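You operate a simulated robot arm through the tools that you are given. There is no shell and no other tool. Be economical: measure what you need, move in short steps, check, and stop when the job is done.

The job below is to be done with a simulated robot arm. You get a single attempt, and the scene is never put back.

Task
Number the buff, pink and green cards in that order with the hand stamp.
Fine: ink it on the black pad, one clean print a card; put the stamp back and shut the pad's lid. Set down upright: black numbering stamp.
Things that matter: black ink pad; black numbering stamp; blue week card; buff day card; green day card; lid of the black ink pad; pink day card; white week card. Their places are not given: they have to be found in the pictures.

Only the result counts: the job must be done as asked and must still hold three seconds after the hand-in. Knocking over, shifting, dropping, spilling or breaking anything else fails it. A push-on lid holds only when it is set on centred and level and pressed home; a screw cap is set on level and turned clockwise until tight.

Robot
A 7-joint arm with a two-finger parallel gripper, fixed in place. Base frame: the origin is at the foot of the arm, x ahead of it, y to its left, z up; the work surface is at about z = 88. Lengths are in cm, angles in rad, forces in N, time in s.
With the tool pointing down near the work surface it reaches from about 30 to 74 cm from the base axis. Its first joint turns from -2.007 to 2.007 rad. Payload 3.91 kg.
The TCP is the grasp point between the finger pads, 3 cm short of the fingertips. In the tool frame z runs along the fingers and y along their closing line. The gripper opens to 11 cm. The fingers are 2 cm wide and 1 cm thick; the gripper's body (4.8 by 11.2 cm) begins 5.5 cm behind the TCP.
Orientation is told as [roll, pitch, yaw] about the base's x, y, z axes, in that order, counted from this pose: with the fingers straight down and closing along the base's y, the tool's x points along the base's -x, its y along +y and its z along -z.

Tools
- The arm moves only by the tool apply_moves. Its argument "deltas" is a list of rows, each a list of 6 numbers: the shift along the base's x, y, z in cm, then the turn, a rotation vector about the base's x, y, z in rad. In form: [[dx, dy, dz, wx, wy, wz], ...]. A call has 1 to 10 rows; each row shifts and turns the commanded pose from where the row before left it. "grip" is the opening, from 0 (shut) to 1 (fully open), set as the call begins (left out, the last holds). Rows are played at 5 a second. More than 5 cm and 0.15 rad between two rows, or a gripper value outside its range, and nothing of the call is played. Where a pose cannot be reached the arm comes as near as it can. A force on the tool above 50 N (or 10 N above the force at the start of the call, whichever is more), or a blocked arm, ends the call early, and 0.2 s more pass. The fingers move at their own pace (about 10.8 cm/s each) and stop on an object; they squeeze with about 27 N. The grip force told is the motor's: it shows also when the fingers shut on nothing. Time passes only in rows, and 0.2 s behind the last, so rows that do not move let the fingers close. The reply holds the time, the measured pose of the TCP, the force on the tool along the base axes, the opening and the grip force, in the units named above and with some noise, with the torque about the TCP (base axes, N m) and any sound that the robot's microphone picked up.
- Cameras (640 x 400 px; columns grow to the right, rows downward): "scene" is fixed at [5.17, -49.84, 147.05]; the picture's right is [0.72, -0.69, 0.00], its down [-0.26, -0.28, -0.92] and it looks along [0.64, 0.67, -0.38] (base axes); focal length 367 px, centre (320, 200). "wrist" rides on the gripper at [7.2, 1.7, -10.3] in the tool frame; the picture's right is [-0.23, 0.97, 0.00], its down [-0.76, -0.18, -0.62] and it looks along [-0.61, -0.14, 0.78] (tool axes); focal length 222 px, centre (320, 200).
- snapshot(camera): a new picture of that camera. The clock stands still meanwhile.
- lift_body(by): slides the trunk up (or, below 0, down) by that many cm; the arm rides with it, the base frame stays. It gives what a move gives, with no picture.
- probe_pixels(camera, pixels): there is no depth. For up to 12 entries [column, row, z] of the newest picture of that camera ("zoom" is the newest enlarged one), the place [x, y] in the base frame at which the ray of that pixel passes the height z, good to about 0.3 cm. The clock stands still meanwhile.
- close_up(camera, box): a new picture of the part [left, top, right, bottom] of that camera's present view, enlarged. The clock stands still meanwhile.
- hand_in(): hands the job in; it is judged then, once.

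Go step by step. Measure first, check grasps and placings, and put right what went wrong. The budget is 80 turns and 46 pictures, counting those below and the enlarged ones. Unless the task says otherwise, let go and move clear before handing in, and close with one line.

The tools are called after ">>>" by a JSON object that holds its "method" and its "body". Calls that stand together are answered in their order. apply_moves: Moves the arm, as the interface text tells. Its arguments: {"type":"object","properties":{"deltas":{"type":"array","items":{"type":"array","items":{"type":"number"}}},"grip":{"type":"number"}},"required":["deltas"]} The other tools are called the same way: lift_body (by) slides the trunk up or down; snapshot (camera) takes a picture; probe_pixels (camera, pixels) gives the place at which the rays of pixels pass given heights; close_up (camera, box) takes an enlarged picture of a part of a camera's view; hand_in () hands the job in.

At the start:

```text
time_s: 0.0
tool_pos: [48.98, 23.85, 116.35]
ee_rot: [0.0, 0.0, -0.002]
wrist_force: [0.5, 0.3, 0.1]
ft_torque: [-0.01, -0.01, 0.0]
opening: 11.02
finger_force: 0.1
trunk travel left (down, up): [-90.0, 9.0]
```

scene: 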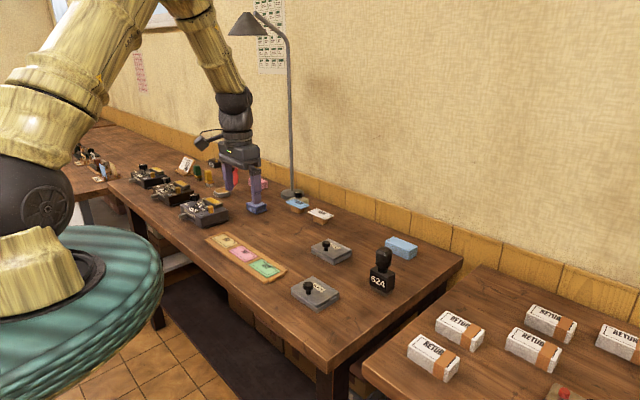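
wrist: 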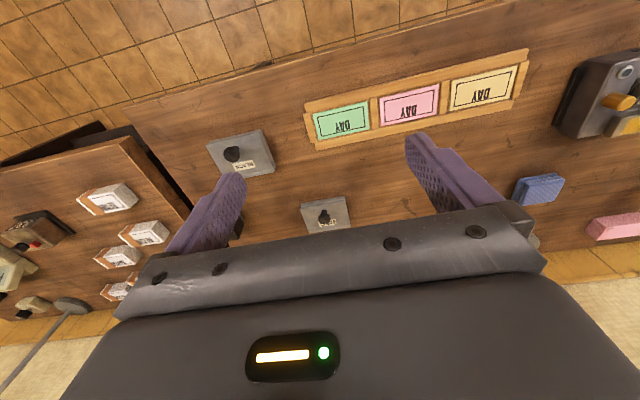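

The scene shows the day cards in a tray at about (245,257), two grey pads at (330,250) and (315,292), and the black stamp at (382,270). I'll enlarge these parts to tell them apart.

>>> {"method": "close_up", "body": {"camera": "scene", "box": [270, 220, 430, 320]}}

>>> {"method": "close_up", "body": {"camera": "scene", "box": [190, 190, 350, 290]}}

>>> {"method": "close_up", "body": {"camera": "wrist", "box": [190, 40, 540, 250]}}

```text
4.00 times, centred on (350, 270) of scene
```

zoom: 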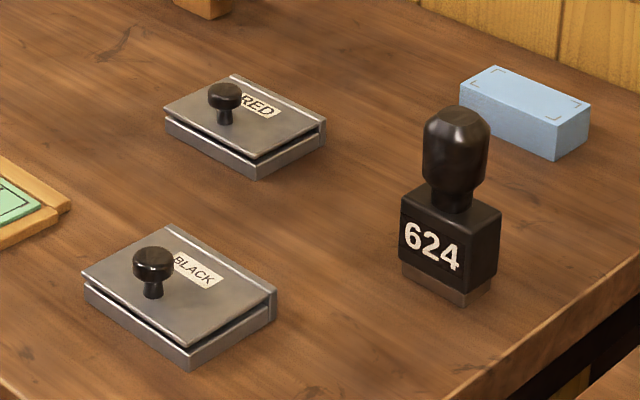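

```text
4.00 times, centred on (270, 240) of scene
```

zoom: 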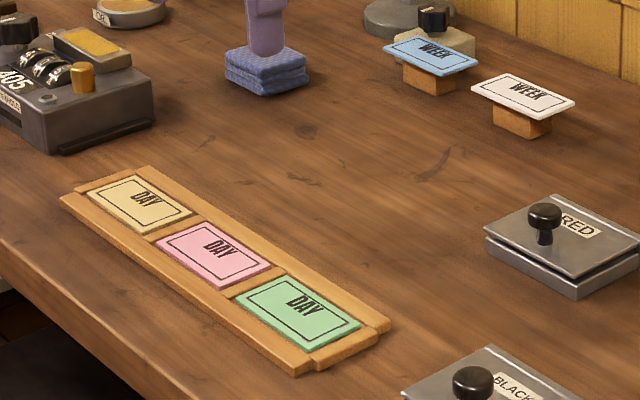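

```text
1.83 times, centred on (365, 145) of wrist
```

zoom: 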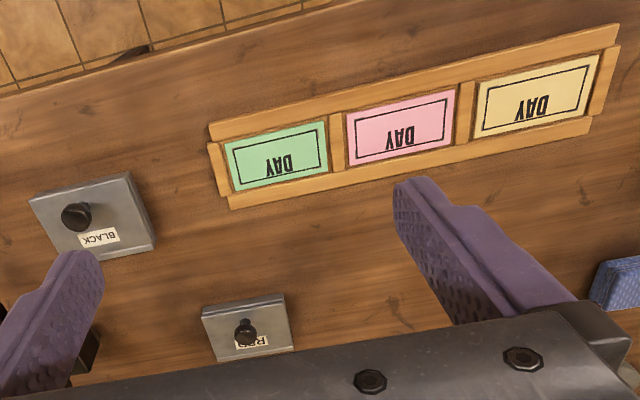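

The pad at (315,292) is labelled BLACK, the other RED; the stamp "624" stands at (382,285). I'll measure the cards, pad and stamp.

>>> {"method": "probe_pixels", "body": {"camera": "zoom", "pixels": [[225, 145, 89], [322, 123, 89], [328, 173, 89], [236, 192, 89], [343, 117, 89], [455, 90, 89], [450, 138, 89], [349, 165, 89], [480, 84, 89], [600, 55, 89], [588, 115, 89], [473, 139, 89]]}}

>>> {"method": "probe_pixels", "body": {"camera": "scene", "pixels": [[291, 288, 90], [312, 276.5, 90], [339, 292.5, 90], [317.5, 306.5, 90], [308, 285.5, 92.5], [317, 311.5, 88], [291, 292, 88], [383, 251, 99], [370, 287, 88], [386, 296, 88], [394, 289, 88], [381.5, 283, 89]]}}

```text
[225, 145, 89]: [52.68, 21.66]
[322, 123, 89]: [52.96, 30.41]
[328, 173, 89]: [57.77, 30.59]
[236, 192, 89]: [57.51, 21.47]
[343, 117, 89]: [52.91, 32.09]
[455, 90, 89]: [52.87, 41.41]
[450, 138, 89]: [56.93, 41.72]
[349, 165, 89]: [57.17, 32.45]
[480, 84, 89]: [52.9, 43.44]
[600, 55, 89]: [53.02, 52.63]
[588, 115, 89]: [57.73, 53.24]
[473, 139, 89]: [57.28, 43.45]
```

```text
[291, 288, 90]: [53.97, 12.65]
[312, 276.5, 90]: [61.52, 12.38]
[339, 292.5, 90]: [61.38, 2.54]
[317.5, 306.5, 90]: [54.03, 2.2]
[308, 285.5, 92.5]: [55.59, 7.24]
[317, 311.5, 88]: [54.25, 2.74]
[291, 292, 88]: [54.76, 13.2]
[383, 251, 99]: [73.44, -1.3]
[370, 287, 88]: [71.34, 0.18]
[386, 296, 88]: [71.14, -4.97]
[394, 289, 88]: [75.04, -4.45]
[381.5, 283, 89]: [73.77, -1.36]
```

The cards are about 9.2 x 4.6 cm with centres near (55.2,48.2), (55,36.9), (55.2,26). The black pad's knob is near (56,8), and the stamp is near (73,-2.3). I'll move above the pad and look at its lid and hinge from close by.

>>> {"method": "apply_moves", "body": {"deltas": [[1.5, -4, -2, 0, 0, 0], [1.5, -4, -3, 0, 0, 0], [1.5, -4, -3, 0, 0, 0], [1.5, -3.85, -3, 0, 0, 0], [0, 0, 0, 0, 0, 0]], "grip": 1}}

>>> {"method": "snapshot", "body": {"camera": "wrist"}}

```text
refused: row 2 steps farther than a row can; nothing moved
```

```text
40 pictures are left
```

wrist: 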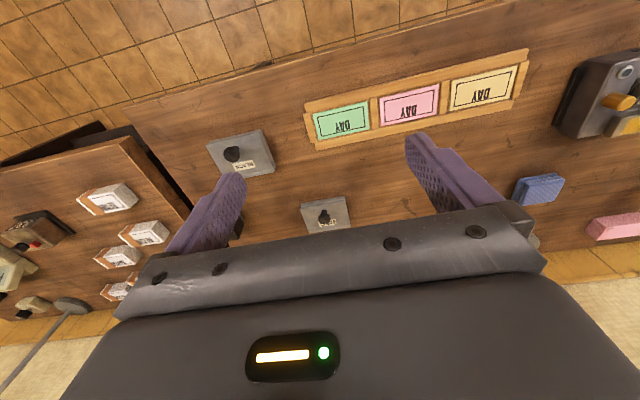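

The call was refused because a row was longer than 5 cm, so nothing moved. I'll use shorter rows.

>>> {"method": "apply_moves", "body": {"deltas": [[1, -3.2, -2.2, 0, 0, 0], [1, -3.2, -2.2, 0, 0, 0], [1, -3.2, -2.2, 0, 0, 0], [2, -3.2, -2.2, 0, 0, 0], [2, -3.05, -2.2, 0, 0, 0], [0, 0, 0, 0, 0, 0]], "grip": 1}}

>>> {"method": "snapshot", "body": {"camera": "wrist"}}

```text
time_s: 1.4
tool_pos: [55.96, 8.0, 105.13]
ee_rot: [0.002, 0.0, 0.001]
wrist_force: [-0.5, 0.1, 0.1]
ft_torque: [-0.02, 0.02, 0.0]
opening: 11.0
finger_force: 0.1
trunk travel left (down, up): [-90.0, 9.0]
```

```text
39 pictures are left
```

wrist: 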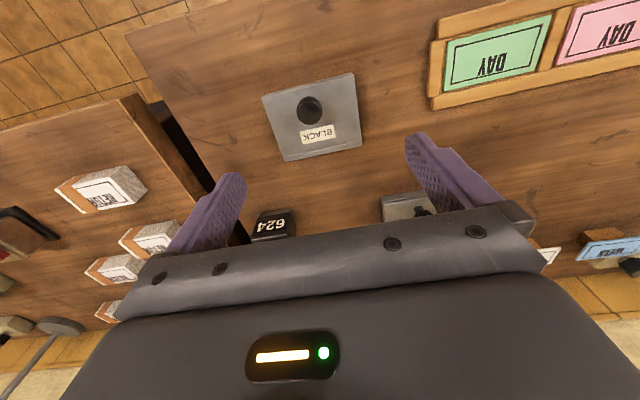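

>>> {"method": "close_up", "body": {"camera": "wrist", "box": [240, 60, 400, 160]}}

>>> {"method": "probe_pixels", "body": {"camera": "wrist", "pixels": [[309, 111, 93], [262, 97, 90], [354, 74, 90], [362, 145, 90], [283, 161, 90], [309, 111, 92], [309, 111, 91]]}}

```text
4.00 times, centred on (320, 110) of wrist
```

zoom: 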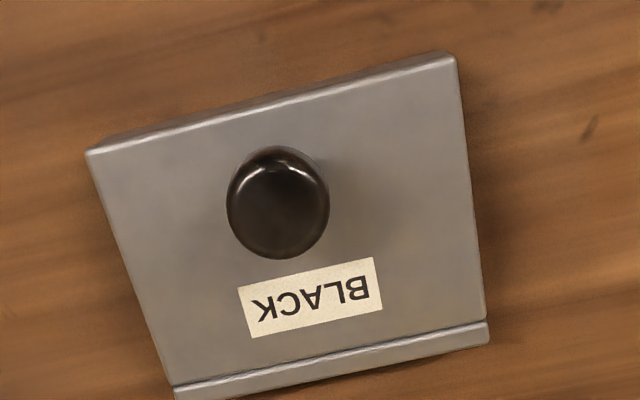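

```text
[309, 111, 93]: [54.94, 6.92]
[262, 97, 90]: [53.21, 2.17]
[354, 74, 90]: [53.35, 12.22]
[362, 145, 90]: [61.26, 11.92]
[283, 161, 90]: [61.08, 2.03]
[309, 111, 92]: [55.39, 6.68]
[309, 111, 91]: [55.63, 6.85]
```

The BLACK pad's lid has a hinge strip along its far edge at x≈61, and its knob is centred at about (55.3,6.9). I'll lower the open fingers around the knob and close on it.

>>> {"method": "apply_moves", "body": {"deltas": [[-0.6, -1.0, -3.5, 0, 0, 0], [0, 0, -3.5, 0, 0, 0], [0, 0, -3.0, 0, 0, 0], [0, 0, -1.1, 0, 0, 0], [0, 0, 0, 0, 0, 0]], "grip": 0.5}}

>>> {"method": "close_up", "body": {"camera": "scene", "box": [270, 230, 350, 330]}}

>>> {"method": "close_up", "body": {"camera": "wrist", "box": [200, 60, 440, 210]}}

```text
time_s: 2.6
tool_pos: [55.41, 6.98, 93.99]
ee_rot: [-0.001, -0.001, 0.0]
wrist_force: [0.1, -0.5, 0.1]
ft_torque: [-0.01, 0.03, 0.0]
opening: 5.48
finger_force: 0.1
trunk travel left (down, up): [-90.0, 9.0]
```

```text
4.00 times, centred on (310, 280) of scene
```

zoom: 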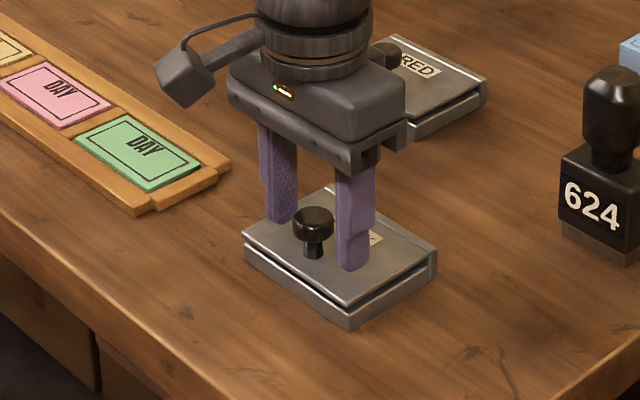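

```text
2.67 times, centred on (320, 135) of wrist
```

zoom: 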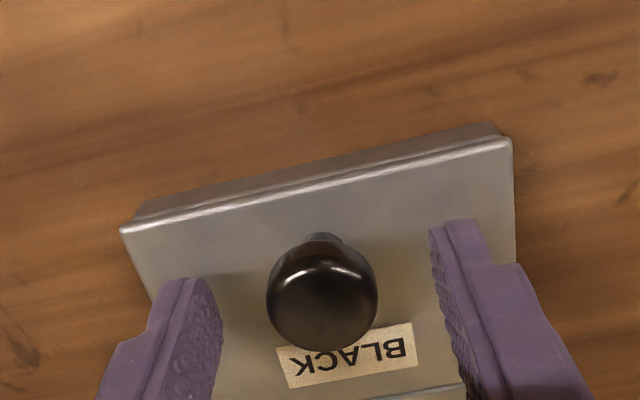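

The fingers straddle the knob; I'll check its exact centre (zoom pixel (322,295)) before closing.

>>> {"method": "probe_pixels", "body": {"camera": "zoom", "pixels": [[322, 295, 92], [322, 295, 92.5], [322, 237, 90], [120, 230, 90], [512, 140, 90], [490, 122, 88]]}}

```text
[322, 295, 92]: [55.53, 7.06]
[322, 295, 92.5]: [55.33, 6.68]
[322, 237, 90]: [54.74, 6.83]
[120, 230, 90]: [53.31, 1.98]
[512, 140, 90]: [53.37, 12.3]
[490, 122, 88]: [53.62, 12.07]
```

The knob centre is (55.4,7.0), which matches the TCP. I'll close on it.

>>> {"method": "apply_moves", "body": {"deltas": [[0, 0, 0, 0, 0, 0], [0, 0, 0, 0, 0, 0], [0, 0, 0, 0, 0, 0]], "grip": 0}}

```text
time_s: 3.4
tool_pos: [55.41, 6.9, 94.22]
ee_rot: [0.0, 0.002, 0.002]
wrist_force: [-0.2, 5.1, -0.7]
ft_torque: [0.11, 0.05, 0.02]
opening: 2.5
finger_force: 45.0
trunk travel left (down, up): [-90.0, 9.0]
```

The grip holds the knob with an opening of 2.5. I'll swing the lid up about the hinge (x≈61, z≈89.8), turning the tool with it, and begin with two rows to test.

>>> {"method": "apply_moves", "body": {"deltas": [[0.69, 0, 0.79, 0, 0.15, 0], [0.8, 0, 0.68, 0, 0.15, 0], [0, 0, 0, 0, 0, 0]]}}

>>> {"method": "close_up", "body": {"camera": "scene", "box": [230, 210, 390, 310]}}

```text
time_s: 4.2
tool_pos: [56.67, 7.05, 95.77]
ee_rot: [0.0, 0.302, 0.003]
wrist_force: [-3.4, 7.4, 1.4]
ft_torque: [0.17, 0.12, -0.03]
opening: 2.48
finger_force: 45.0
trunk travel left (down, up): [-90.0, 9.0]
```

```text
4.00 times, centred on (310, 260) of scene
```

zoom: 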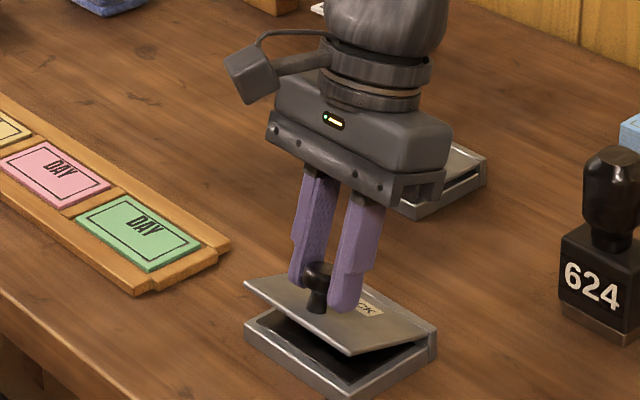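

The lid is opening with the knob and forces are small. I'll go on along the arc.

>>> {"method": "apply_moves", "body": {"deltas": [[0.89, 0, 0.55, 0, 0.15, 0], [0.96, 0, 0.41, 0, 0.15, 0], [1.01, 0, 0.26, 0, 0.15, 0], [1.04, 0, 0.11, 0, 0.15, 0], [0, 0, 0, 0, 0, 0]]}}

>>> {"method": "close_up", "body": {"camera": "scene", "box": [230, 210, 390, 310]}}

```text
time_s: 5.4
tool_pos: [56.44, 6.68, 98.56]
ee_rot: [-0.003, 0.901, -0.002]
wrist_force: [0.5, -0.2, 0.0]
ft_torque: [-0.05, 0.0, 0.01]
opening: 0.0
finger_force: 37.7
out of reach, approached as far as the arm can: row 4
trunk travel left (down, up): [-90.0, 9.0]
```

```text
4.00 times, centred on (310, 260) of scene
```

zoom: 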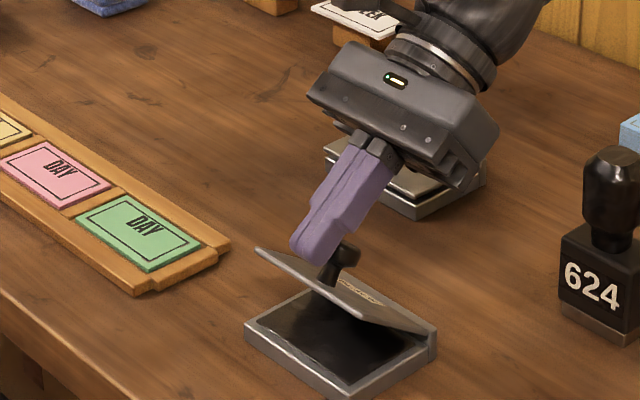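

The wrist ran out of reach and slipped off the knob, but the lid stays about 40° open by itself. I'll retreat, turn the tool upright with the fingers shut, and then push the lid over from beneath its front edge.

>>> {"method": "apply_moves", "body": {"deltas": [[-3, 0, 3, 0, 0, 0], [-3, 0, 3, 0, -0.15, 0], [-2, 0, 0, 0, -0.15, 0], [0, 0, 0, 0, -0.15, 0], [0, 0, 0, 0, -0.15, 0], [0, 0, 0, 0, -0.15, 0], [0, 0, 0, 0, -0.15, 0], [0, 0, 0, 0, 0, 0]]}}

>>> {"method": "close_up", "body": {"camera": "scene", "box": [230, 210, 390, 310]}}

```text
time_s: 7.2
tool_pos: [48.33, 6.63, 104.25]
ee_rot: [0.0, 0.001, 0.003]
wrist_force: [0.8, -0.1, -0.1]
ft_torque: [-0.02, -0.02, -0.02]
opening: 0.0
finger_force: 38.0
trunk travel left (down, up): [-90.0, 9.0]
```

```text
4.00 times, centred on (310, 260) of scene
```

zoom: 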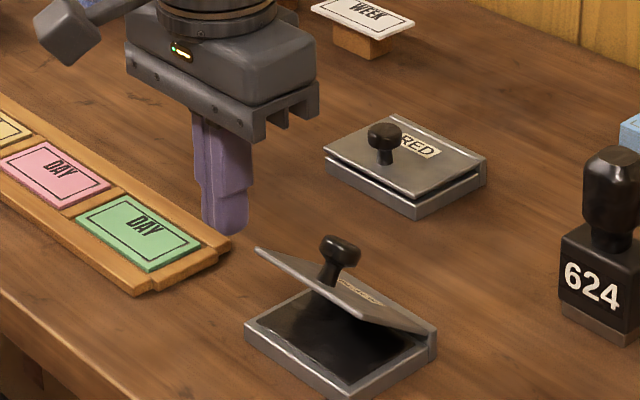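

The lid holds at about 40° by hinge friction. I'll lower the shut fingers in front of its edge and push ahead and up.

>>> {"method": "apply_moves", "body": {"deltas": [[0, 0.35, -4.5, 0, 0, 0], [0, 0, -4.3, 0, 0, 0], [2.5, 0, 0, 0, 0, 0], [2, 0, 0, 0, 0, 0], [1.5, 0, 0, 0, 0, 0], [1.5, 0, 0.3, 0, 0, 0], [1.5, 0, 0.7, 0, 0, 0], [0, 0, 0, 0, 0, 0]], "grip": 0}}

>>> {"method": "close_up", "body": {"camera": "scene", "box": [230, 210, 390, 310]}}

```text
time_s: 8.7
tool_pos: [54.92, 7.02, 96.3]
ee_rot: [-0.001, 0.012, 0.002]
wrist_force: [-25.9, -1.9, 33.0]
ft_torque: [-0.11, -0.3, 0.0]
opening: 0.0
finger_force: 37.9
trunk travel left (down, up): [-90.0, 9.0]
stopped in row 7: the force on the tool passed its limit at 52 N (the readings are from after the stop); the commanded pose is now the measured one
```

```text
4.00 times, centred on (310, 260) of scene
```

zoom: 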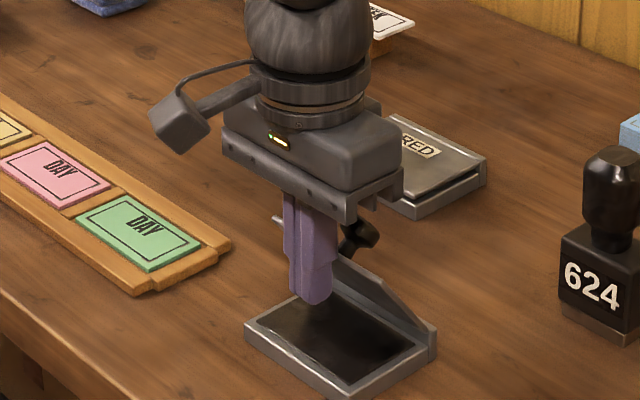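

The fingertip's friction on the lid edge jammed it (force -26 in x, +33 in z), with the lid now at about 50°. I'll follow the arc of the edge so that nothing has to slide.

>>> {"method": "apply_moves", "body": {"deltas": [[-0.4, 0, 0.3, 0, 0, 0], [0.9, 0, 0.8, 0, 0, 0], [0.9, 0, 0.6, 0, 0, 0], [0.9, 0, 0.4, 0, 0, 0], [0.9, 0, 0.3, 0, 0, 0], [1, 0, 0.15, 0, 0, 0], [1, 0, 0.1, 0, 0, 0], [0, 0, 0, 0, 0, 0]]}}

>>> {"method": "close_up", "body": {"camera": "scene", "box": [230, 210, 390, 310]}}

```text
time_s: 10.4
tool_pos: [61.07, 6.9, 98.5]
ee_rot: [-0.001, 0.009, 0.002]
wrist_force: [-0.4, 0.0, 0.4]
ft_torque: [-0.01, -0.01, 0.03]
opening: 0.0
finger_force: 38.0
trunk travel left (down, up): [-90.0, 9.0]
```

```text
4.00 times, centred on (310, 260) of scene
```

zoom: 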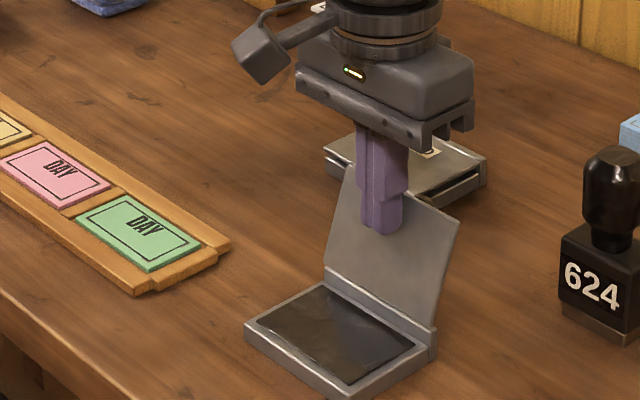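

The lid now stands open past vertical and the force is zero. I'll back off and go to view the stamp.

>>> {"method": "apply_moves", "body": {"deltas": [[-2, 0, 1, 0, 0, 0], [0, 0, 4.5, 0, 0, 0], [0, -2, 4.5, 0, 0, 0], [2.5, -4, 0, 0, 0, 0], [3, -3.4, 0, 0, 0, 0], [3, 0, 0, 0, 0, 0], [0, 0, 0, 0, 0, 0]], "grip": 0.8}}

>>> {"method": "close_up", "body": {"camera": "wrist", "box": [200, 60, 440, 210]}}

```text
time_s: 12.1
tool_pos: [67.09, -2.41, 108.98]
ee_rot: [-0.001, 0.005, 0.005]
wrist_force: [-0.4, -0.9, 0.3]
ft_torque: [-0.01, -0.04, -0.02]
opening: 8.79
finger_force: 0.0
trunk travel left (down, up): [-90.0, 9.0]
```

```text
2.67 times, centred on (320, 135) of wrist
```

zoom: 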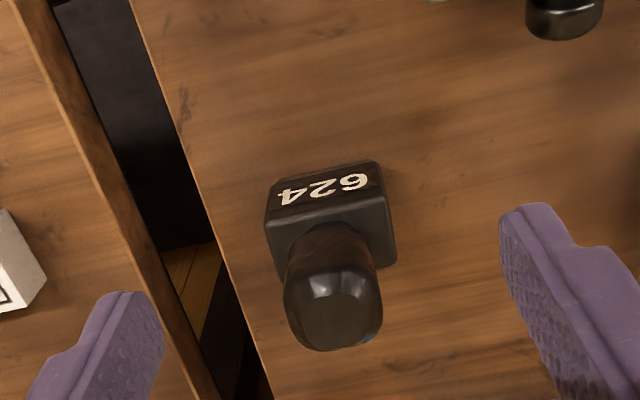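

I see the stamp with its handle top at zoom (333,315) and its block edges; I'll measure them.

>>> {"method": "probe_pixels", "body": {"camera": "zoom", "pixels": [[334, 318, 99.5], [334, 300, 98], [268, 212, 93.5], [382, 185, 93.5], [397, 258, 93.5], [278, 279, 93.5], [268, 187, 88], [378, 161, 88], [284, 300, 97], [382, 290, 97]]}}

>>> {"method": "close_up", "body": {"camera": "scene", "box": [350, 235, 414, 305]}}

```text
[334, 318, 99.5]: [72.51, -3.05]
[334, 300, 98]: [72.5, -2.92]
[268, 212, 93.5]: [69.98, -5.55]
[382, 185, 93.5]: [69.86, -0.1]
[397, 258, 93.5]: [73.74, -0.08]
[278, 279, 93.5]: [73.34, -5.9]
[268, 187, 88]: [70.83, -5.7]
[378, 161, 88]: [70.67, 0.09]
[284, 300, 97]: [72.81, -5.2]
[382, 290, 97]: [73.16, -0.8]
```

```text
5.71 times, centred on (382, 270) of scene
```

zoom: 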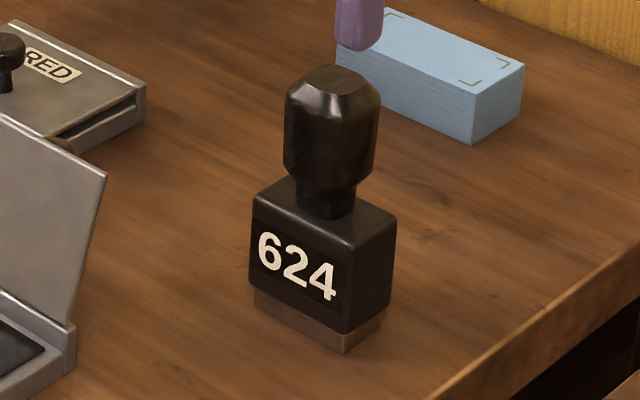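

The stamp's centre is (72.5,-2.9), with the handle from z≈94 to 99.7. I'll lower the fingers around it and close.

>>> {"method": "apply_moves", "body": {"deltas": [[2.7, -0.25, 0, 0, 0, 0], [2.7, -0.25, 0, 0, 0, 0], [0, 0, -4, 0, 0, 0], [0, 0, -4, 0, 0, 0], [0, 0, -4, 0, 0, 0], [0, 0, 0, 0, 0, 0]]}}

>>> {"method": "close_up", "body": {"camera": "wrist", "box": [200, 60, 440, 210]}}

```text
time_s: 13.4
tool_pos: [72.94, -2.42, 96.35]
ee_rot: [0.0, 0.012, 0.005]
wrist_force: [-1.2, -0.3, -0.3]
ft_torque: [-0.02, 0.02, 0.0]
opening: 8.8
finger_force: 0.0
trunk travel left (down, up): [-90.0, 9.0]
```

```text
2.67 times, centred on (320, 135) of wrist
```

zoom: 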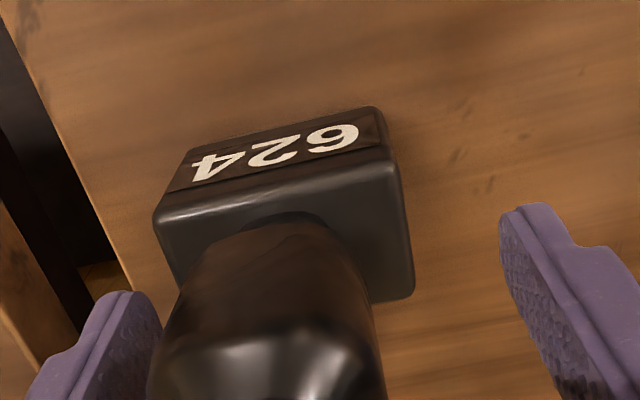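

The handle sits left of the midline between the fingers (zoom ≈275 against ≈325). I'll re-measure before closing.

>>> {"method": "probe_pixels", "body": {"camera": "zoom", "pixels": [[155, 218, 93.2], [402, 165, 93.2], [415, 290, 93.2], [186, 275, 95.5], [370, 275, 95.5], [180, 190, 89], [375, 108, 93], [290, 215, 93.5], [131, 291, 93.4], [535, 203, 93.4]]}}

```text
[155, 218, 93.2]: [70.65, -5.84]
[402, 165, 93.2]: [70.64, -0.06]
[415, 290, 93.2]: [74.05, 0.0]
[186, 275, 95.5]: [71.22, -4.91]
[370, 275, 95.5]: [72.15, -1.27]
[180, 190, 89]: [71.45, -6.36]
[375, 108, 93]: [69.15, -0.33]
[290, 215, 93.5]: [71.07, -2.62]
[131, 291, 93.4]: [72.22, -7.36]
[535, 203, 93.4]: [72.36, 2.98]
```

The stamp's centre is about (72.5,-2.95) and the TCP is at (72.9,-2.4). I'll shift to it and close.

>>> {"method": "apply_moves", "body": {"deltas": [[-0.4, -0.5, 0.3, 0, 0, 0], [0, 0, 0, 0, 0, 0]]}}

>>> {"method": "apply_moves", "body": {"deltas": [[0, 0, 0, 0, 0, 0], [0, 0, 0, 0, 0, 0], [0, 0, 0, 0, 0, 0], [0, 0, 0, 0, 0, 0]], "grip": 0}}

>>> {"method": "close_up", "body": {"camera": "scene", "box": [334, 215, 430, 305]}}

```text
time_s: 14.1
tool_pos: [72.48, -3.25, 96.89]
ee_rot: [0.002, 0.008, 0.001]
wrist_force: [-0.3, -0.2, 0.1]
ft_torque: [0.01, -0.03, 0.01]
opening: 8.82
finger_force: 0.0
trunk travel left (down, up): [-90.0, 9.0]
```

```text
time_s: 15.1
tool_pos: [72.69, -3.15, 96.86]
ee_rot: [0.0, 0.009, 0.003]
wrist_force: [-2.3, -0.1, 1.4]
ft_torque: [-0.22, 0.28, -0.05]
opening: 5.79
finger_force: 26.7
trunk travel left (down, up): [-90.0, 9.0]
```

```text
4.44 times, centred on (382, 260) of scene
```

zoom: 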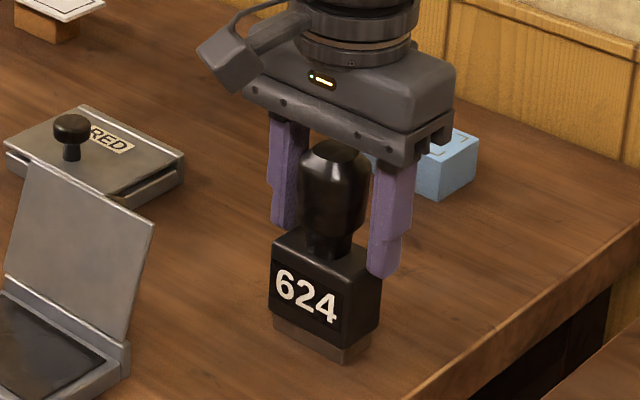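

The opening of 5.8 means the tips pinch the block's top edge instead of the handle. I'll open, raise by 1.2 cm and close on the handle.

>>> {"method": "apply_moves", "body": {"deltas": [[0, 0, 0, 0, 0, 0], [0, 0, 0, 0, 0, 0], [-0.1, 0.15, 1.2, 0, 0, 0], [0, 0, 0, 0, 0, 0]], "grip": 0.8}}

>>> {"method": "apply_moves", "body": {"deltas": [[0, 0, 0, 0, 0, 0], [0, 0, 0, 0, 0, 0], [0, 0, 0, 0, 0, 0], [0, 0, 0, 0, 0, 0]], "grip": 0}}

>>> {"method": "close_up", "body": {"camera": "scene", "box": [334, 215, 430, 305]}}

```text
time_s: 16.1
tool_pos: [72.52, -3.22, 97.99]
ee_rot: [0.0, 0.008, -0.001]
wrist_force: [-0.1, 0.3, -0.1]
ft_torque: [0.01, -0.01, 0.01]
opening: 8.83
finger_force: 0.0
trunk travel left (down, up): [-90.0, 9.0]
```

```text
time_s: 17.1
tool_pos: [72.43, -3.11, 98.11]
ee_rot: [-0.001, 0.008, 0.002]
wrist_force: [-1.4, 0.9, 1.2]
ft_torque: [-0.07, 0.0, 0.0]
opening: 3.71
finger_force: 27.4
trunk travel left (down, up): [-90.0, 9.0]
```

```text
4.44 times, centred on (382, 260) of scene
```

zoom: 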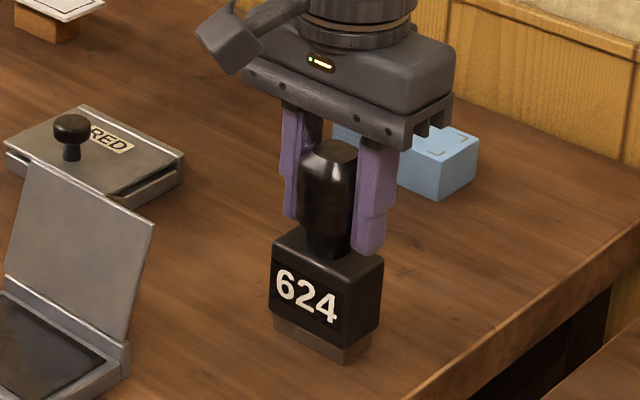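

The handle is held, with an opening of 3.7 and the stamp bottom 10.1 cm below the TCP. I'll lift it, carry it along y=-3 clear of the lid, and then move over the pad.

>>> {"method": "apply_moves", "body": {"deltas": [[0, 0, 1, 0, 0, 0], [0, 0, 4, 0, 0, 0], [-4, 0, 1, 0, 0, 0], [-4, 0, 0, 0, 0, 0], [-4, 0, 0, 0, 0, 0], [-3.7, 0, 0, 0, 0, 0], [0, 3.5, 0, 0, 0, 0], [0, 3.5, 0, 0, 0, 0], [0, 3.2, 0, 0, 0, 0], [0, 0, 0, 0, 0, 0]]}}

>>> {"method": "snapshot", "body": {"camera": "wrist"}}

>>> {"method": "close_up", "body": {"camera": "scene", "box": [230, 210, 390, 310]}}

```text
time_s: 19.2
tool_pos: [56.62, 6.75, 104.17]
ee_rot: [0.0, 0.008, 0.001]
wrist_force: [0.1, 0.7, -4.2]
ft_torque: [0.0, -0.02, 0.01]
opening: 3.74
finger_force: 26.9
trunk travel left (down, up): [-90.0, 9.0]
```

```text
25 pictures are left
```

wrist: 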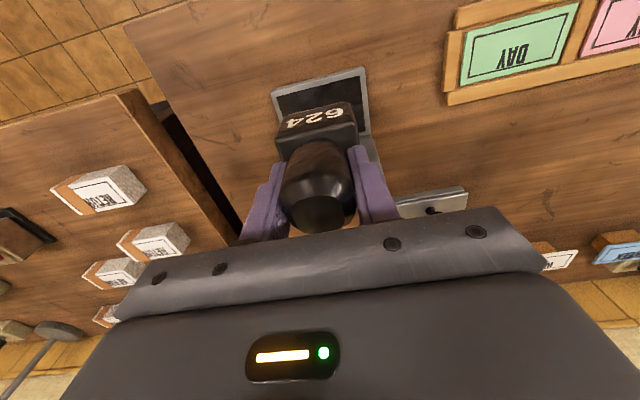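

```text
4.00 times, centred on (310, 260) of scene
```

zoom: 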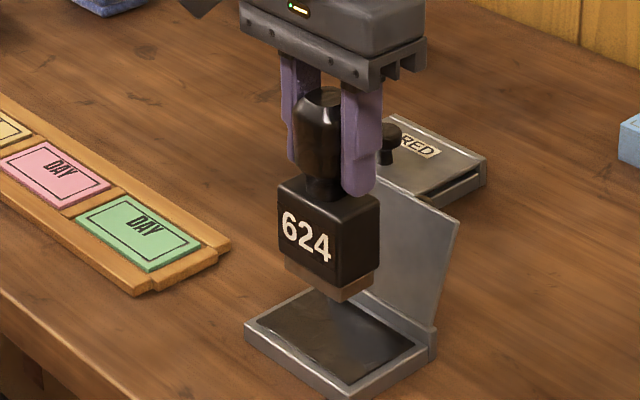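

The stamp is held level above the pad. I'll check its bottom corners against the pad's rim in the scene close-up.

>>> {"method": "probe_pixels", "body": {"camera": "zoom", "pixels": [[286, 268, 94], [343, 302, 94], [374, 277, 94], [245, 324, 90], [348, 387, 90], [434, 340, 90], [258, 322, 89.5], [346, 385, 89.5], [415, 345, 89.5], [318, 288, 89.5]]}}

>>> {"method": "probe_pixels", "body": {"camera": "wrist", "pixels": [[271, 93, 89.7], [363, 67, 89.7], [277, 97, 89.7], [358, 77, 89.7], [465, 45, 89], [472, 86, 89], [579, 3, 89], [565, 62, 89]]}}

```text
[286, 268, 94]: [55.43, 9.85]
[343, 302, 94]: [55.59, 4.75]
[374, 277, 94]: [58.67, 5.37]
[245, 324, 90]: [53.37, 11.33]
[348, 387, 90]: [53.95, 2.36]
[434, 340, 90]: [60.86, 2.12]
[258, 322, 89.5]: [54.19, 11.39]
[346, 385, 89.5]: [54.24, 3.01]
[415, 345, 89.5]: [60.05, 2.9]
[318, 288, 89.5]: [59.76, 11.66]
```

```text
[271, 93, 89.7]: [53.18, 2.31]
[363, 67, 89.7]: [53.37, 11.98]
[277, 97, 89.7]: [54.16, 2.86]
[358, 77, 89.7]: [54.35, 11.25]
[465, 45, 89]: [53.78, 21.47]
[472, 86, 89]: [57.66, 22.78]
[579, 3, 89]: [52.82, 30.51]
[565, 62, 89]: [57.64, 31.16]
```

The stamp's die covers x 55.4–58.7, y 4.8–9.9, well inside the ink field (54.2–60, 2.9–11.5). I'll lower it toward the ink.

>>> {"method": "apply_moves", "body": {"deltas": [[0, 0, -2, 0, 0, 0], [0, 0, -2, 0, 0, 0], [0, 0, -0.4, 0, 0, 0], [0, 0, 0, 0, 0, 0]]}}

```text
time_s: 20.2
tool_pos: [56.9, 6.93, 99.67]
ee_rot: [-0.001, 0.009, 0.001]
wrist_force: [0.6, 1.2, -4.2]
ft_torque: [-0.02, 0.02, 0.01]
opening: 3.75
finger_force: 26.8
trunk travel left (down, up): [-90.0, 9.0]
```

>>> {"method": "apply_moves", "body": {"deltas": [[0, 0, -0.15, 0, 0, 0], [0, 0, -0.15, 0, 0, 0], [0, 0, 0, 0, 0, 0]]}}

```text
time_s: 21.1
tool_pos: [56.56, 6.75, 99.54]
ee_rot: [0.001, 0.006, 0.001]
wrist_force: [2.0, -5.3, 19.2]
ft_torque: [0.04, 0.02, 0.13]
opening: 3.74
finger_force: 27.2
trunk travel left (down, up): [-90.0, 9.0]
```

Contact was made with about 23 N of press on the ink. I'll lift off and carry the stamp to above the buff card.

>>> {"method": "apply_moves", "body": {"deltas": [[0, 0, 2, 0, 0, 0], [0, 0, 4, 0, 0, 0], [0, 4.8, 0, 0, 0, 0], [0, 4.8, 0, 0, 0, 0], [0, 4.8, 0, 0, 0, 0], [0, 4.8, 0, 0, 0, 0], [0, 4.8, 0, 0, 0, 0], [0, 4.8, 0, 0, 0, 0], [0, 4.8, 0, 0, 0, 0], [0, 4.8, 0, 0, 0, 0]]}}

>>> {"method": "apply_moves", "body": {"deltas": [[-1.5, 2.6, 0, 0, 0, 0], [0, 0, 0, 0, 0, 0]]}}

>>> {"method": "close_up", "body": {"camera": "scene", "box": [180, 190, 308, 290]}}

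```text
time_s: 23.2
tool_pos: [56.64, 45.34, 105.42]
ee_rot: [-0.001, 0.009, 0.0]
wrist_force: [0.1, 0.4, -4.1]
ft_torque: [0.0, -0.01, 0.01]
opening: 3.71
finger_force: 27.2
trunk travel left (down, up): [-90.0, 9.0]
```

```text
time_s: 23.9
tool_pos: [54.97, 47.97, 105.61]
ee_rot: [-0.001, 0.007, 0.004]
wrist_force: [-0.2, -0.2, -4.1]
ft_torque: [0.0, -0.03, -0.02]
opening: 3.72
finger_force: 27.2
trunk travel left (down, up): [-90.0, 9.0]
```

```text
4.00 times, centred on (244, 240) of scene
```

zoom: 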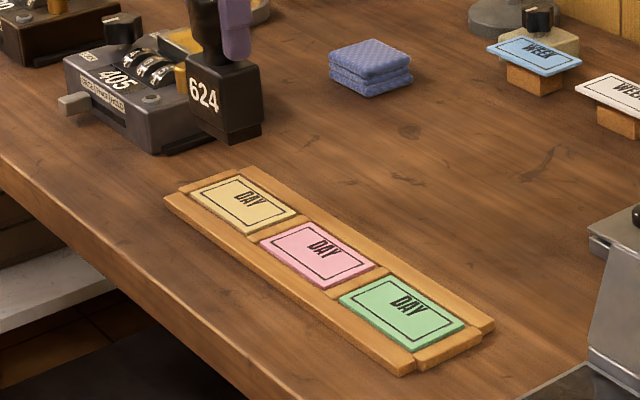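

The stamp hangs above the buff card area; I'll measure the card corners in this close-up and the stamp's bottom corners.

>>> {"method": "probe_pixels", "body": {"camera": "zoom", "pixels": [[190, 193, 89], [239, 174, 89], [297, 212, 89], [246, 234, 89], [259, 242, 89], [308, 222, 89], [376, 265, 89], [325, 290, 89], [339, 296, 89], [388, 275, 89], [464, 323, 89], [411, 350, 89]]}}

>>> {"method": "probe_pixels", "body": {"camera": "zoom", "pixels": [[228, 144, 95.4], [262, 131, 95.4], [187, 125, 95.4], [188, 110, 96.5], [164, 197, 89], [399, 376, 89]]}}

>>> {"method": "close_up", "body": {"camera": "wrist", "box": [160, 20, 480, 220]}}

```text
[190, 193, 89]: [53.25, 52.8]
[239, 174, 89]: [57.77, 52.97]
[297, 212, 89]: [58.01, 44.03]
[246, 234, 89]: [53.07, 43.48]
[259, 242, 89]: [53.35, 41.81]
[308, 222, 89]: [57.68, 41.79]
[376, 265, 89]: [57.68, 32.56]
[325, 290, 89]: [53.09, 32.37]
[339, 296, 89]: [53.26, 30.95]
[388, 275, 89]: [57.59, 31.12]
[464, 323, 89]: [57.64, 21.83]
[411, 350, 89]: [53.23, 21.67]
```

```text
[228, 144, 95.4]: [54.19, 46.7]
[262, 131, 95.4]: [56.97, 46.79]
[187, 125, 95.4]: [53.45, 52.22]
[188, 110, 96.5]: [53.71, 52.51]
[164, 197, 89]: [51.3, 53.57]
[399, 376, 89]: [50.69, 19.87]
```

```text
2.00 times, centred on (320, 120) of wrist
```

zoom: 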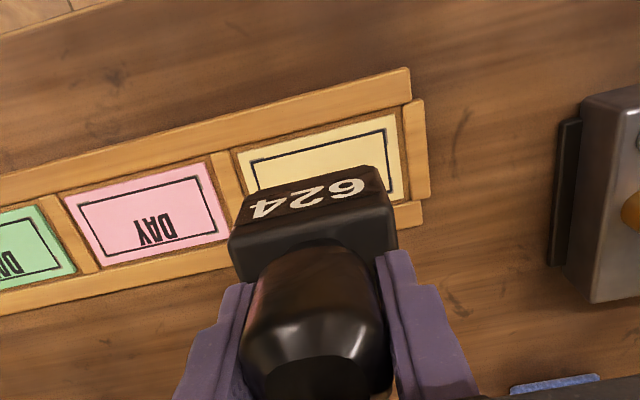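

Averaging both cameras, the card centres are buff (55.4,48.25), pink (55.25,37.0) and green (55.3,26.25). The stamp sits about (+0.2,+0.2) from the TCP, so I'll nudge +0.2 in x and lower over buff.

>>> {"method": "apply_moves", "body": {"deltas": [[0.2, 0, -2, 0, 0, 0], [0, 0, -2, 0, 0, 0], [0, 0, -1.6, 0, 0, 0], [0, 0, 0, 0, 0, 0]]}}

>>> {"method": "close_up", "body": {"camera": "wrist", "box": [160, 20, 480, 220]}}

```text
time_s: 24.9
tool_pos: [55.39, 47.93, 99.57]
ee_rot: [-0.001, 0.008, 0.003]
wrist_force: [0.0, -0.7, -4.2]
ft_torque: [0.0, 0.01, 0.05]
opening: 3.72
finger_force: 27.1
trunk travel left (down, up): [-90.0, 9.0]
```

```text
2.00 times, centred on (320, 120) of wrist
```

zoom: 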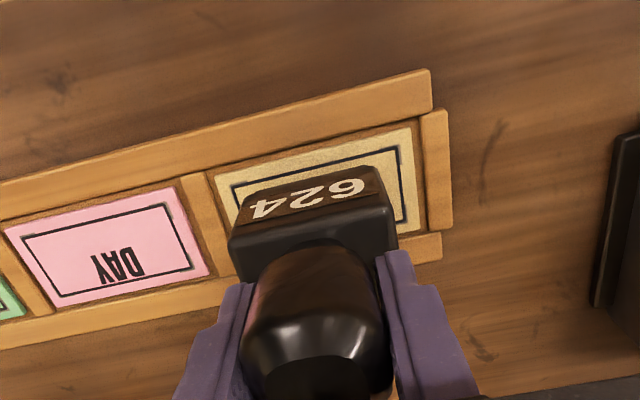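

The stamp is just above the buff card. I'll verify the card's edges in this near view (zoom (213,175), (412,128), (425,232)).

>>> {"method": "probe_pixels", "body": {"camera": "zoom", "pixels": [[213, 175, 89], [412, 128, 89], [425, 232, 89], [230, 186, 89], [398, 147, 89], [405, 222, 89], [229, 238, 95.1], [393, 203, 95.1], [397, 243, 95.1], [232, 222, 93]]}}

```text
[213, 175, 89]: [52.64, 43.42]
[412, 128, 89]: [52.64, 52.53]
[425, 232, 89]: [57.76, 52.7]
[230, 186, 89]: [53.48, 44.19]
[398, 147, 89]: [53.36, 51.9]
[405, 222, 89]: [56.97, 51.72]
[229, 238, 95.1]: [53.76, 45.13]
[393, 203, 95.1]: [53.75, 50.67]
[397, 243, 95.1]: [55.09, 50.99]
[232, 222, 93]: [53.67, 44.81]
```

The card's centre here is (55.2,48.0) and the stamp's centre is about (55.6,47.95). I'll shift x by -0.3 and press in small steps.

>>> {"method": "apply_moves", "body": {"deltas": [[-0.3, 0.05, 0, 0, 0, 0], [0, 0, -0.3, 0, 0, 0], [0, 0, -0.2, 0, 0, 0], [0, 0, 0, 0, 0, 0]]}}

```text
time_s: 25.9
tool_pos: [55.24, 48.08, 99.05]
ee_rot: [0.001, 0.009, 0.0]
wrist_force: [-0.2, 0.4, -4.1]
ft_torque: [0.0, -0.02, 0.01]
opening: 3.72
finger_force: 26.4
trunk travel left (down, up): [-90.0, 9.0]
```

>>> {"method": "apply_moves", "body": {"deltas": [[0, 0, -0.15, 0, 0, 0], [0, 0, -0.15, 0, 0, 0], [0, 0, 0, 0, 0, 0]]}}

```text
time_s: 26.6
tool_pos: [55.1, 47.93, 98.83]
ee_rot: [0.0, 0.008, 0.002]
wrist_force: [0.7, 0.1, -0.9]
ft_torque: [0.1, -0.05, 0.01]
opening: 3.74
finger_force: 26.9
trunk travel left (down, up): [-90.0, 9.0]
```

Contact is just beginning (z force -4.1 → -0.9). One or two more small steps will give a press like the one on the pad.

>>> {"method": "apply_moves", "body": {"deltas": [[0, 0, -0.1, 0, 0, 0], [0, 0, -0.1, 0, 0, 0], [0, 0, 0, 0, 0, 0]]}}

```text
time_s: 27.4
tool_pos: [54.98, 47.94, 98.81]
ee_rot: [0.005, 0.006, 0.002]
wrist_force: [0.5, 1.1, 11.2]
ft_torque: [0.13, 0.01, -0.01]
opening: 3.74
finger_force: 27.2
trunk travel left (down, up): [-90.0, 9.0]
```

The press is 15 N; I'll add one more 0.1 cm, then lift straight up and look at the print.

>>> {"method": "apply_moves", "body": {"deltas": [[0, 0, -0.1, 0, 0, 0], [0, 0, 0, 0, 0, 0]]}}

>>> {"method": "apply_moves", "body": {"deltas": [[0, 0, 0.6, 0, 0, 0], [0, 0, 2, 0, 0, 0], [0, 0, 4, 0, 0, 0], [0, -4.8, 0, 0, 0, 0], [0, -4.8, 0, 0, 0, 0], [0, -4.8, 0, 0, 0, 0], [0, -4.8, 0, 0, 0, 0], [0, 0, 0, 0, 0, 0]]}}

>>> {"method": "close_up", "body": {"camera": "scene", "box": [210, 215, 306, 285]}}

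```text
time_s: 28.1
tool_pos: [55.01, 47.93, 98.87]
ee_rot: [0.004, 0.005, 0.002]
wrist_force: [-1.0, 1.7, 15.1]
ft_torque: [0.01, 0.03, -0.05]
opening: 3.71
finger_force: 26.6
trunk travel left (down, up): [-90.0, 9.0]
```

```text
time_s: 29.9
tool_pos: [54.89, 29.14, 105.19]
ee_rot: [-0.001, 0.008, 0.001]
wrist_force: [-0.3, 0.1, -5.0]
ft_torque: [-0.01, 0.0, 0.01]
opening: 3.73
finger_force: 27.1
trunk travel left (down, up): [-90.0, 9.0]
```

```text
5.71 times, centred on (258, 250) of scene
```

zoom: 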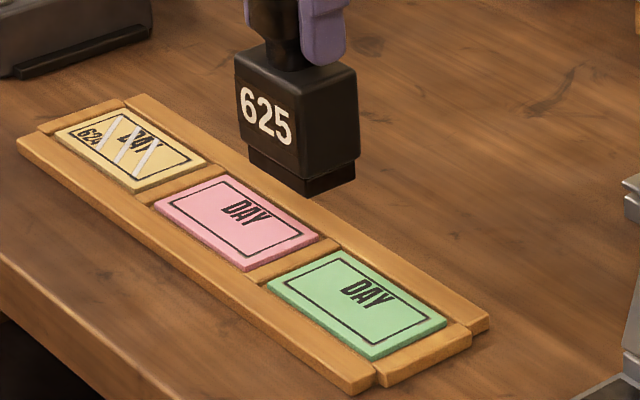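

The stamp has moved on to 625, and buff carries a "624" with some pale streaks. I'll look at that card enlarged.

>>> {"method": "close_up", "body": {"camera": "scene", "box": [214, 230, 246, 250]}}

```text
16.00 times, centred on (230, 240) of scene
```

zoom: 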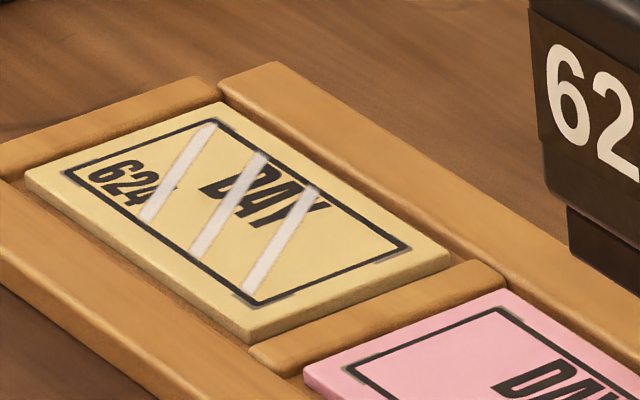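

Buff's print "624" has pale diagonal streaks, so the inking or the press may have been too light. For pink I'll re-ink with a firmer, longer press.

>>> {"method": "apply_moves", "body": {"deltas": [[0.5, -4.6, 0, 0, 0, 0], [0.5, -4.6, 0, 0, 0, 0], [0.5, -4.6, 0, 0, 0, 0], [0.3, -4.6, 0, 0, 0, 0], [0, -3.9, 0, 0, 0, 0], [0, 0, -2.5, 0, 0, 0], [0, 0, -2.5, 0, 0, 0], [0, 0, -0.4, 0, 0, 0], [0, 0, 0, 0, 0, 0]]}}

>>> {"method": "apply_moves", "body": {"deltas": [[0, 0, -0.15, 0, 0, 0], [0, 0, -0.15, 0, 0, 0], [0, 0, 0, 0, 0, 0], [0, 0, 0, 0, 0, 0]]}}

```text
time_s: 31.9
tool_pos: [56.86, 6.43, 99.83]
ee_rot: [-0.001, 0.007, 0.002]
wrist_force: [0.1, -0.7, -4.6]
ft_torque: [-0.02, 0.0, 0.01]
opening: 3.72
finger_force: 27.4
trunk travel left (down, up): [-90.0, 9.0]
```

```text
time_s: 32.9
tool_pos: [56.77, 6.49, 99.63]
ee_rot: [0.001, 0.008, 0.0]
wrist_force: [0.2, 0.9, -5.2]
ft_torque: [-0.02, 0.02, 0.01]
opening: 3.74
finger_force: 27.0
trunk travel left (down, up): [-90.0, 9.0]
```

There is no contact yet; I'll centre y by +0.4 while still clear and go on down.

>>> {"method": "apply_moves", "body": {"deltas": [[0, 0.4, 0.2, 0, 0, 0], [0, 0, -0.2, 0, 0, 0], [0, 0, -0.15, 0, 0, 0], [0, 0, -0.1, 0, 0, 0], [0, 0, 0, 0, 0, 0]]}}

>>> {"method": "apply_moves", "body": {"deltas": [[0, 0, -0.1, 0, 0, 0], [0, 0, 0, 0, 0, 0]]}}

```text
time_s: 34.0
tool_pos: [56.84, 6.89, 99.56]
ee_rot: [-0.001, 0.002, 0.0]
wrist_force: [2.0, 1.2, 16.7]
ft_torque: [-0.01, 0.04, -0.12]
opening: 3.72
finger_force: 26.9
trunk travel left (down, up): [-90.0, 9.0]
```

```text
time_s: 34.6
tool_pos: [56.84, 6.89, 99.36]
ee_rot: [0.001, 0.005, 0.001]
wrist_force: [4.1, 2.0, 17.7]
ft_torque: [-0.02, 0.0, -0.08]
opening: 3.73
finger_force: 26.9
trunk travel left (down, up): [-90.0, 9.0]
```

>>> {"method": "apply_moves", "body": {"deltas": [[0, 0, -0.15, 0, 0, 0], [0, 0, -0.15, 0, 0, 0], [0, 0, 0, 0, 0, 0], [0, 0, 0, 0, 0, 0], [0, 0, 0, 0, 0, 0]]}}

>>> {"method": "close_up", "body": {"camera": "scene", "box": [270, 220, 366, 310]}}

```text
time_s: 35.9
tool_pos: [56.65, 6.85, 99.06]
ee_rot: [0.0, 0.005, 0.002]
wrist_force: [3.8, 5.0, 34.3]
ft_torque: [-0.03, 0.29, -0.03]
opening: 3.75
finger_force: 27.5
trunk travel left (down, up): [-90.0, 9.0]
```

```text
4.44 times, centred on (318, 265) of scene
```

zoom: 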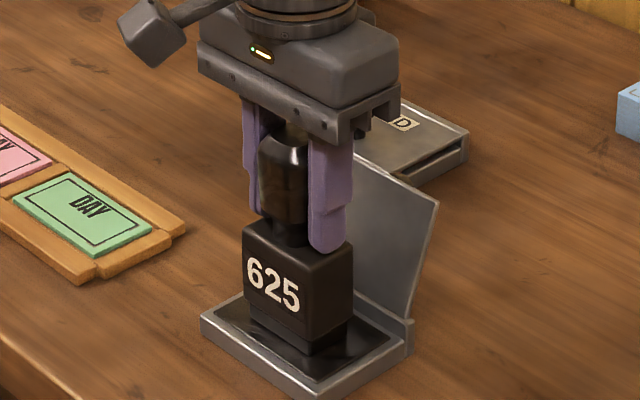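

The net press is now about 38 N, so it is well inked. I'll lift and carry it over the pink card.

>>> {"method": "apply_moves", "body": {"deltas": [[0, 0, 2.5, 0, 0, 0], [0, 0, 3.5, 0, 0, 0], [-0.4, 4.8, 0, 0, 0, 0], [-0.4, 4.8, 0, 0, 0, 0], [-0.4, 4.8, 0, 0, 0, 0], [-0.4, 4.8, 0, 0, 0, 0], [0, 4.8, 0, 0, 0, 0], [0, 4.8, 0, 0, 0, 0], [0, 1.1, 0, 0, 0, 0], [0, 0, 0, 0, 0, 0]]}}

>>> {"method": "apply_moves", "body": {"deltas": [[0, 0, -2.5, 0, 0, 0], [0, 0, -2.5, 0, 0, 0], [0, 0, 0, 0, 0, 0]]}}

>>> {"method": "close_up", "body": {"camera": "wrist", "box": [160, 20, 480, 220]}}

```text
time_s: 38.0
tool_pos: [55.22, 36.7, 104.76]
ee_rot: [0.0, 0.009, 0.002]
wrist_force: [-1.2, 0.1, -4.1]
ft_torque: [-0.02, 0.04, 0.01]
opening: 3.73
finger_force: 26.9
trunk travel left (down, up): [-90.0, 9.0]
```

```text
time_s: 38.9
tool_pos: [55.23, 36.61, 99.63]
ee_rot: [0.0, 0.008, 0.001]
wrist_force: [-0.1, -1.1, -3.6]
ft_torque: [0.01, -0.03, -0.02]
opening: 3.72
finger_force: 26.8
trunk travel left (down, up): [-90.0, 9.0]
```

```text
2.00 times, centred on (320, 120) of wrist
```

zoom: 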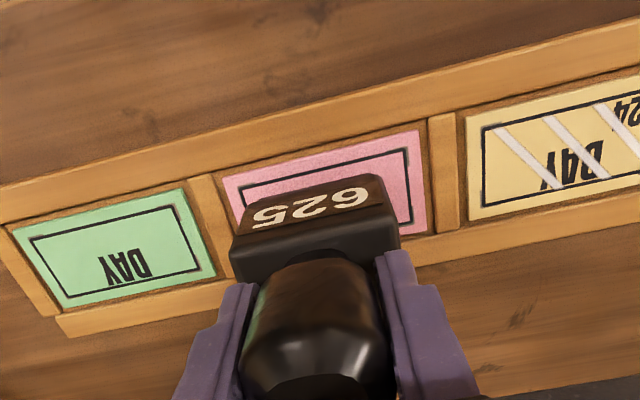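

The pink card's edges (zoom (222,178),(418,130)) suggest a shift of x -0.25 and y +0.25 for centring. I'll do that and then press more firmly.

>>> {"method": "apply_moves", "body": {"deltas": [[-0.25, 0.25, 0, 0, 0, 0], [0, 0, -0.3, 0, 0, 0], [0, 0, -0.2, 0, 0, 0], [0, 0, 0, 0, 0, 0]]}}

>>> {"method": "apply_moves", "body": {"deltas": [[0, 0, -0.2, 0, 0, 0], [0, 0, -0.15, 0, 0, 0], [0, 0, -0.15, 0, 0, 0], [0, 0, 0, 0, 0, 0]]}}

```text
time_s: 39.9
tool_pos: [55.09, 36.98, 99.38]
ee_rot: [-0.001, 0.008, 0.002]
wrist_force: [-0.5, 0.9, -4.1]
ft_torque: [0.03, 0.01, 0.01]
opening: 3.73
finger_force: 27.2
trunk travel left (down, up): [-90.0, 9.0]
```

```text
time_s: 40.9
tool_pos: [55.0, 36.97, 98.87]
ee_rot: [0.001, 0.009, 0.002]
wrist_force: [0.0, 1.2, -4.9]
ft_torque: [-0.02, 0.01, -0.01]
opening: 3.72
finger_force: 27.4
trunk travel left (down, up): [-90.0, 9.0]
```

>>> {"method": "apply_moves", "body": {"deltas": [[0, 0, -0.2, 0, 0, 0], [0, 0, -0.2, 0, 0, 0], [0, 0, -0.2, 0, 0, 0], [0, 0, 0, 0, 0, 0], [0, 0, 0, 0, 0, 0]]}}

```text
time_s: 42.0
tool_pos: [54.94, 37.07, 98.42]
ee_rot: [0.003, 0.005, 0.001]
wrist_force: [1.2, 0.8, 8.6]
ft_torque: [-0.05, -0.1, -0.03]
opening: 3.72
finger_force: 27.1
trunk travel left (down, up): [-90.0, 9.0]
```

>>> {"method": "apply_moves", "body": {"deltas": [[0, 0, -0.15, 0, 0, 0], [0, 0, -0.15, 0, 0, 0], [0, 0, 0, 0, 0, 0], [0, 0, 0, 0, 0, 0]]}}

```text
time_s: 43.0
tool_pos: [54.88, 36.98, 98.4]
ee_rot: [0.004, 0.003, 0.003]
wrist_force: [2.4, 2.1, 34.1]
ft_torque: [-0.03, -0.07, -0.01]
opening: 3.73
finger_force: 27.2
trunk travel left (down, up): [-90.0, 9.0]
```

The net press is 38 N. I'll lift straight up, move off and look at the pink print.

>>> {"method": "apply_moves", "body": {"deltas": [[0, 0, 0.6, 0, 0, 0], [0, 0, 2, 0, 0, 0], [0, 0, 4, 0, 0, 0], [0, -4.8, 0, 0, 0, 0], [0, -4.8, 0, 0, 0, 0], [0, -4.8, 0, 0, 0, 0], [0.3, -4.8, 0, 0, 0, 0], [0, 0, 0, 0, 0, 0]]}}

>>> {"method": "close_up", "body": {"camera": "scene", "box": [214, 228, 294, 278]}}

```text
time_s: 44.9
tool_pos: [55.04, 18.14, 104.47]
ee_rot: [0.0, 0.011, 0.005]
wrist_force: [-0.5, 0.0, -3.8]
ft_torque: [0.03, -0.01, 0.02]
opening: 3.73
finger_force: 26.8
trunk travel left (down, up): [-90.0, 9.0]
```

```text
8.00 times, centred on (254, 253) of scene
```

zoom: 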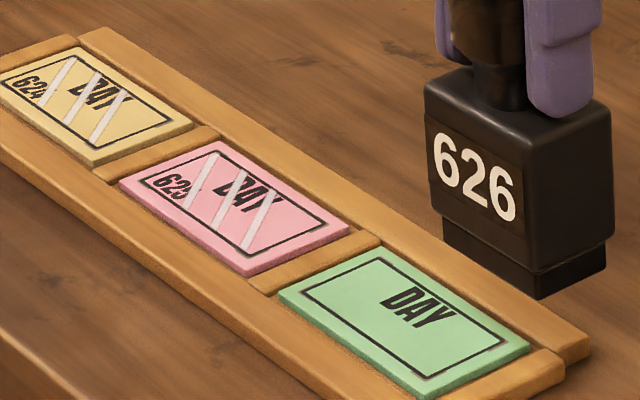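

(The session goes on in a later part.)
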